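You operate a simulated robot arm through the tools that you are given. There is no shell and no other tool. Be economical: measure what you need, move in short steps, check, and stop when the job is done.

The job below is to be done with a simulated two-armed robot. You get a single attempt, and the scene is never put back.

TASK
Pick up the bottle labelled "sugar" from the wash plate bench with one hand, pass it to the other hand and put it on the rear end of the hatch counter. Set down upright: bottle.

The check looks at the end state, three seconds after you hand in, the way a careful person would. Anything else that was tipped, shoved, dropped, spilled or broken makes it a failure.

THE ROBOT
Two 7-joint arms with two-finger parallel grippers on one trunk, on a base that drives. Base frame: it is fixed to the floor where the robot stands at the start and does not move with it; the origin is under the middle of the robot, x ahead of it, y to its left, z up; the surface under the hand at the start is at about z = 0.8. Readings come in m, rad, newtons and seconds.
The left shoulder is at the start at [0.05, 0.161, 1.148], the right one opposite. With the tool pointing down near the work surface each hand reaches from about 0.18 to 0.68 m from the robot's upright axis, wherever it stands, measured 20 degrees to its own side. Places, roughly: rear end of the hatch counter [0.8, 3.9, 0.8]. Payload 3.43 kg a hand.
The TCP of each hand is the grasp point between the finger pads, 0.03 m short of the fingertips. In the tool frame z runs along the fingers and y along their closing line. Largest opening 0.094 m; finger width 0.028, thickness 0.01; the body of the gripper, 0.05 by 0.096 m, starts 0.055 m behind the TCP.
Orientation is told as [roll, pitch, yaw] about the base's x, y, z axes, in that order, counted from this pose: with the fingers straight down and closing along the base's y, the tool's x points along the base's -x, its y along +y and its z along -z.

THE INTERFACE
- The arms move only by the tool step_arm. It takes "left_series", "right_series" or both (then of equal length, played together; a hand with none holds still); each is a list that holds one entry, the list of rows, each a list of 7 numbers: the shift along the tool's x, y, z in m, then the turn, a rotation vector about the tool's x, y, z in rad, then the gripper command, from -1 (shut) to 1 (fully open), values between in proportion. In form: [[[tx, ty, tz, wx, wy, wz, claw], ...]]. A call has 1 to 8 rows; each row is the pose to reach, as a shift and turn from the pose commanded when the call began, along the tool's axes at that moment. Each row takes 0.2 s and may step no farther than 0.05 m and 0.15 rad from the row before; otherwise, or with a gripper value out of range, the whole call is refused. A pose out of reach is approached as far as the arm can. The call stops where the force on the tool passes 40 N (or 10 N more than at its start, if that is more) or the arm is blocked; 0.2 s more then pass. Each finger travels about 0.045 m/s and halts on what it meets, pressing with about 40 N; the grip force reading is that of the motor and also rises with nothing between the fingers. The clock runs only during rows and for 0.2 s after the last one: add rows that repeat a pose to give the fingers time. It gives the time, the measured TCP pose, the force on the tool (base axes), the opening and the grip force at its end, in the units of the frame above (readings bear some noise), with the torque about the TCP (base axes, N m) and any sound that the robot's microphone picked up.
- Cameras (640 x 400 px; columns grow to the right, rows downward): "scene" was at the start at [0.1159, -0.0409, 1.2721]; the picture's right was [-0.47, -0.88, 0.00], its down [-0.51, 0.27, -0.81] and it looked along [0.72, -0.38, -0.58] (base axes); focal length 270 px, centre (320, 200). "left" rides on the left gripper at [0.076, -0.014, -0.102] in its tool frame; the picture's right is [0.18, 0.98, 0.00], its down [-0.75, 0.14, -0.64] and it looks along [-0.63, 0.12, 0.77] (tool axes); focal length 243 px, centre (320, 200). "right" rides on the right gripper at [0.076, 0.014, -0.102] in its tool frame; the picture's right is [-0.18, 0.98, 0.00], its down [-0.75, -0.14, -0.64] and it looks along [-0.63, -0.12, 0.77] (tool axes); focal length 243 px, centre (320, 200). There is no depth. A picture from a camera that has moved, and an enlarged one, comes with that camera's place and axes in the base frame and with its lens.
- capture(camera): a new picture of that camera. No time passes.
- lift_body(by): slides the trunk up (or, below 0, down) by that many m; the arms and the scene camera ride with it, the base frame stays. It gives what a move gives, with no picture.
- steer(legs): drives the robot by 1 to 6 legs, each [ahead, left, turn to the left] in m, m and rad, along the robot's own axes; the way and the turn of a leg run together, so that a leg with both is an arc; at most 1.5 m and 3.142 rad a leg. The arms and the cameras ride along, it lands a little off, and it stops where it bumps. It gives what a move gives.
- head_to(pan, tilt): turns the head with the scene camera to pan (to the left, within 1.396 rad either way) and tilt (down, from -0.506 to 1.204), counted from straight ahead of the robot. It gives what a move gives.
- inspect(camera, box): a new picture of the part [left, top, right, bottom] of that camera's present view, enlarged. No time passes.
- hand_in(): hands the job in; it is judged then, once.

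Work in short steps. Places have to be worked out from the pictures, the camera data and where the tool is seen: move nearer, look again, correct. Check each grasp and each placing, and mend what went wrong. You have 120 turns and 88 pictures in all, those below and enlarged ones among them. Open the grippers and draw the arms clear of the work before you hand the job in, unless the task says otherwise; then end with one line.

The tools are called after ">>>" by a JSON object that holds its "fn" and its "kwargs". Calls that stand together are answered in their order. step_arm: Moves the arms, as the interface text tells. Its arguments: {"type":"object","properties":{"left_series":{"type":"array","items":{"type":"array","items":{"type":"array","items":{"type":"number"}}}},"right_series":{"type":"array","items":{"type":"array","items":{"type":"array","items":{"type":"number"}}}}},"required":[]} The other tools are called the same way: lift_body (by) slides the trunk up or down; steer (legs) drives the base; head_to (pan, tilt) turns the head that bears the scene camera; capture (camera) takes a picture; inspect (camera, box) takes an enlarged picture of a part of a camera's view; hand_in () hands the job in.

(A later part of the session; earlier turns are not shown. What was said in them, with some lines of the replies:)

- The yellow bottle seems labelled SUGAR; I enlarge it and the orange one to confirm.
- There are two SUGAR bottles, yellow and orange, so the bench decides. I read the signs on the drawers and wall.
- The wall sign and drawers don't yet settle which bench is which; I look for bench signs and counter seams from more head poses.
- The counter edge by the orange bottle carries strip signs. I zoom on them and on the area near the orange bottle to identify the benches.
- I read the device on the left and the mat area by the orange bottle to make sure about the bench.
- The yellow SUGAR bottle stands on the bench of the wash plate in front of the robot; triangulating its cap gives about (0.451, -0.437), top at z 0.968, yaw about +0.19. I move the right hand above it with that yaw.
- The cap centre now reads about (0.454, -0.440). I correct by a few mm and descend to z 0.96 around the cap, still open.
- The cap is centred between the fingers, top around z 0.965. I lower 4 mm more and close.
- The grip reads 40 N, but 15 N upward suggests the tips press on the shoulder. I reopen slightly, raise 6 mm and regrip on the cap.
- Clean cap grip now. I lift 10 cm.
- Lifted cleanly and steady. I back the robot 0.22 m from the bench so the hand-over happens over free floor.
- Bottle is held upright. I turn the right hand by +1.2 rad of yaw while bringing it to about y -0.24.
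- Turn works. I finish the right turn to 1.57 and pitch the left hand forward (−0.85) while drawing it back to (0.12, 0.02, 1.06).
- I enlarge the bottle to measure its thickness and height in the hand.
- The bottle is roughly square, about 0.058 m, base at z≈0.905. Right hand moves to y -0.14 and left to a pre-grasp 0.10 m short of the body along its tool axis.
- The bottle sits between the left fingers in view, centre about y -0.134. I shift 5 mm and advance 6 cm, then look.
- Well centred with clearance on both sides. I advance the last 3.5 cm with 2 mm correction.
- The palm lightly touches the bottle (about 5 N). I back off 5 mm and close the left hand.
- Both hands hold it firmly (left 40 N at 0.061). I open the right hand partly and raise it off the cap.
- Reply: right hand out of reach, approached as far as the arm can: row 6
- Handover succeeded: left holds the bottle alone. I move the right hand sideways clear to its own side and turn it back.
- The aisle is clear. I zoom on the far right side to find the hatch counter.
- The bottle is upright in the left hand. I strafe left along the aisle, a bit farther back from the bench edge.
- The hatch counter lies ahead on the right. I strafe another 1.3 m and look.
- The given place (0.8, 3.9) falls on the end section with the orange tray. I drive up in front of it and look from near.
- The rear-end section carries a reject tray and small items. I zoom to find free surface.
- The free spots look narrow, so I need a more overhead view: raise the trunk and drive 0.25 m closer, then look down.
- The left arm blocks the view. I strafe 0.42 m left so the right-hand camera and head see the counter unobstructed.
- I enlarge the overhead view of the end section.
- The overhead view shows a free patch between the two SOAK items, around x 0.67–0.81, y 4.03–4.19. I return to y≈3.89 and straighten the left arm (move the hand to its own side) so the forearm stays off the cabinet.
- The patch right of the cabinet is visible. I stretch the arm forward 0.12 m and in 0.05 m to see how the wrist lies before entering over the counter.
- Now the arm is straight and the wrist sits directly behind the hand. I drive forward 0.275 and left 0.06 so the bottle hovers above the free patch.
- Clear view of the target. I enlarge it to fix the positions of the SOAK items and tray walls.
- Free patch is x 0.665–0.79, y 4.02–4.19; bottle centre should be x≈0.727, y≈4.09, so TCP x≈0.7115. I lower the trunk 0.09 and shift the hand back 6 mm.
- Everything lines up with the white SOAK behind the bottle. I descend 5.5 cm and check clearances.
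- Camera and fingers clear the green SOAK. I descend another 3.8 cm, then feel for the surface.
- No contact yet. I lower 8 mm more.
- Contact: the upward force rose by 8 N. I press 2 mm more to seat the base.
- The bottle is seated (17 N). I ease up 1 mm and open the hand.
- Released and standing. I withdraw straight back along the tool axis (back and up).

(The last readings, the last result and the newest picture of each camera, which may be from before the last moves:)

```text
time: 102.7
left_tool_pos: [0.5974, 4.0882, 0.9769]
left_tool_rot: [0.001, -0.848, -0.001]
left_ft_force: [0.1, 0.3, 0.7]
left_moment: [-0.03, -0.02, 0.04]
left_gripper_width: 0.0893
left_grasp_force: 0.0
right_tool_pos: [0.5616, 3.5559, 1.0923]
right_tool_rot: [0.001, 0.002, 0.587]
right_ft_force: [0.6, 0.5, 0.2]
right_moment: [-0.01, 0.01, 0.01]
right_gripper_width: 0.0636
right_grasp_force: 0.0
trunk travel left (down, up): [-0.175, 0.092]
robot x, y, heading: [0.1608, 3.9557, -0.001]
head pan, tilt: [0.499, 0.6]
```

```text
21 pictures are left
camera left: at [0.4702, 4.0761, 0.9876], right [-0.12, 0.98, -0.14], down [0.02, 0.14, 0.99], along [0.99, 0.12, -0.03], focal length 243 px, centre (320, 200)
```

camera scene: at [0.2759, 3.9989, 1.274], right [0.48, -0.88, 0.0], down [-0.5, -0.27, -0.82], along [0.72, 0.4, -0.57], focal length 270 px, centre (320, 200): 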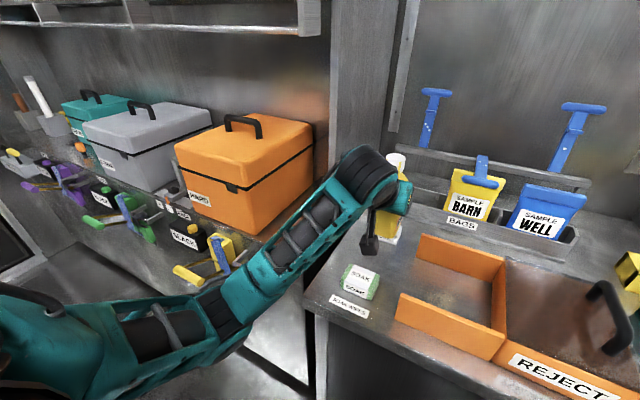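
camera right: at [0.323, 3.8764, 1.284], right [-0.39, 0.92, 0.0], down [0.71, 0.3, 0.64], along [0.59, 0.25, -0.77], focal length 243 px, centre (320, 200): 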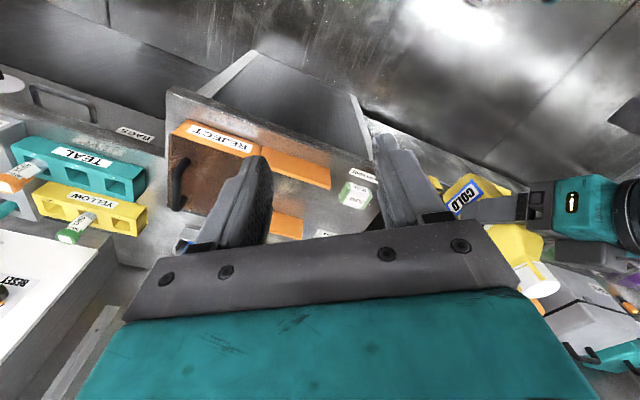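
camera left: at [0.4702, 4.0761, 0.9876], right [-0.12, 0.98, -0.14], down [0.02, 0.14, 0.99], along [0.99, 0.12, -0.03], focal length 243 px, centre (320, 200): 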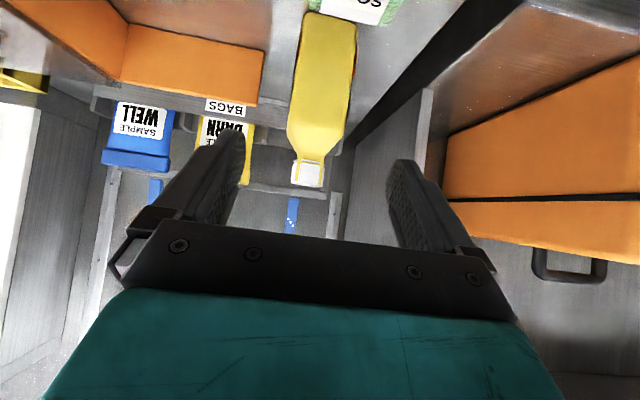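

The bottle stands upright and the hand is clear. I back the base straight off 0.3 m and take a final look.

>>> {"fn": "steer", "kwargs": {"legs": [[-0.32, 0, 0]]}}

>>> {"fn": "head_to", "kwargs": {"pan": 0.25, "tilt": 0.4}}

>>> {"fn": "capture", "kwargs": {"camera": "scene"}}

>>> {"fn": "inspect", "kwargs": {"camera": "left", "box": [200, 0, 480, 230]}}

```text
time: 104.8
left_tool_pos: [0.2807, 4.0897, 0.9764]
left_tool_rot: [0.0, -0.847, 0.002]
left_ft_force: [-0.1, 0.3, -0.7]
left_moment: [-0.01, 0.0, 0.03]
left_gripper_width: 0.0895
left_grasp_force: 0.0
right_tool_pos: [0.2448, 3.5567, 1.0918]
right_tool_rot: [-0.001, 0.001, 0.589]
right_ft_force: [0.7, -1.4, 0.5]
right_moment: [-0.02, 0.01, -0.03]
right_gripper_width: 0.0634
right_grasp_force: 0.0
trunk travel left (down, up): [-0.175, 0.092]
robot x, y, heading: [-0.1577, 3.9602, -0.002]
head pan, tilt: [0.499, 0.6]
```

```text
time: 105.6
left_tool_pos: [0.2792, 4.0896, 0.9767]
left_tool_rot: [-0.001, -0.847, 0.0]
left_ft_force: [0.3, -0.7, -0.4]
left_moment: [0.01, 0.02, 0.0]
left_gripper_width: 0.0892
left_grasp_force: 0.0
right_tool_pos: [0.2446, 3.5555, 1.0919]
right_tool_rot: [-0.001, 0.001, 0.588]
right_ft_force: [-0.4, 0.7, 0.0]
right_moment: [-0.02, -0.01, 0.0]
right_gripper_width: 0.0634
right_grasp_force: 0.0
trunk travel left (down, up): [-0.175, 0.092]
robot x, y, heading: [-0.1562, 3.9538, 0.006]
head pan, tilt: [0.25, 0.4]
```

```text
20 pictures are left
camera scene: at [-0.0302, 3.9793, 1.2922], right [0.25, -0.97, 0.0], down [-0.38, -0.1, -0.92], along [0.89, 0.23, -0.39], focal length 270 px, centre (320, 200)
```

scene: 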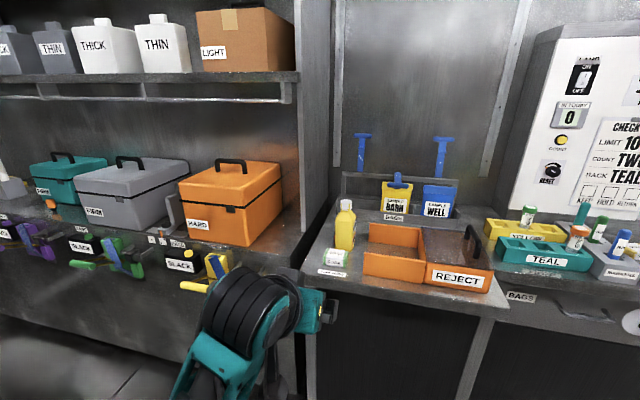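

```text
1.74 times, centred on (340, 115) of left
camera zoom: at [0.1525, 4.0762, 0.9874], right [-0.12, 0.98, -0.14], down [0.02, 0.14, 0.99], along [0.99, 0.12, -0.03], focal length 422 px, centre (285, 348)
```

zoom: 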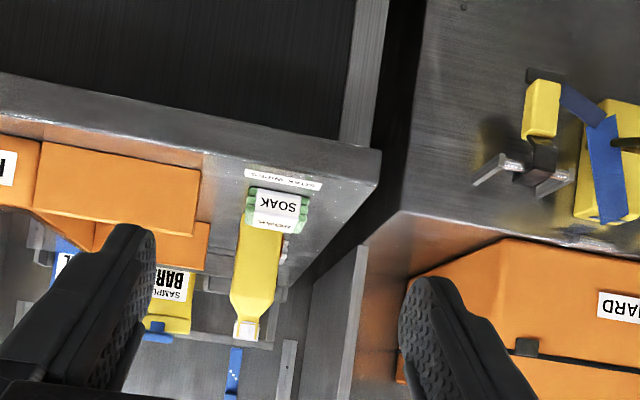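

The bottle stands upright on the rear end, and the tray and SOAK items look where they were. I open both grippers fully and hand in.

>>> {"fn": "step_arm", "kwargs": {"left_series": [[[0, 0, 0, 0, 0, 0, 1], [0, 0, 0, 0, 0, 0, 1], [0, 0, 0, 0, 0, 0, 1]]], "right_series": [[[0, 0, 0, 0, 0, 0, 1], [0, 0, 0, 0, 0, 0, 1], [0, 0, 0, 0, 0, 0, 1]]]}}

>>> {"fn": "hand_in", "kwargs": {}}

```text
time: 106.4
left_tool_pos: [0.2802, 4.0892, 0.9769]
left_tool_rot: [0.0, -0.851, 0.0]
left_ft_force: [-1.0, 1.2, 0.4]
left_moment: [-0.01, -0.01, 0.02]
left_gripper_width: 0.094
left_grasp_force: 0.1
right_tool_pos: [0.2449, 3.5567, 1.0911]
right_tool_rot: [-0.002, 0.0, 0.588]
right_ft_force: [-0.4, -0.1, 0.4]
right_moment: [0.0, 0.01, -0.01]
right_gripper_width: 0.0937
right_grasp_force: 0.0
trunk travel left (down, up): [-0.175, 0.092]
robot x, y, heading: [-0.1587, 3.9552, 0.002]
head pan, tilt: [0.25, 0.4]
```

```text
The job is handed in.
```

I picked up the yellow "sugar" bottle with the right hand, passed it to the left and set it upright on the rear end of the hatch counter, with nothing else visibly disturbed; an orange bottle also read "sugar", and I took the yellow one as the wash plate bench's because the orange one stood by the drawers marked "RETURNS", though no sign named the bench.
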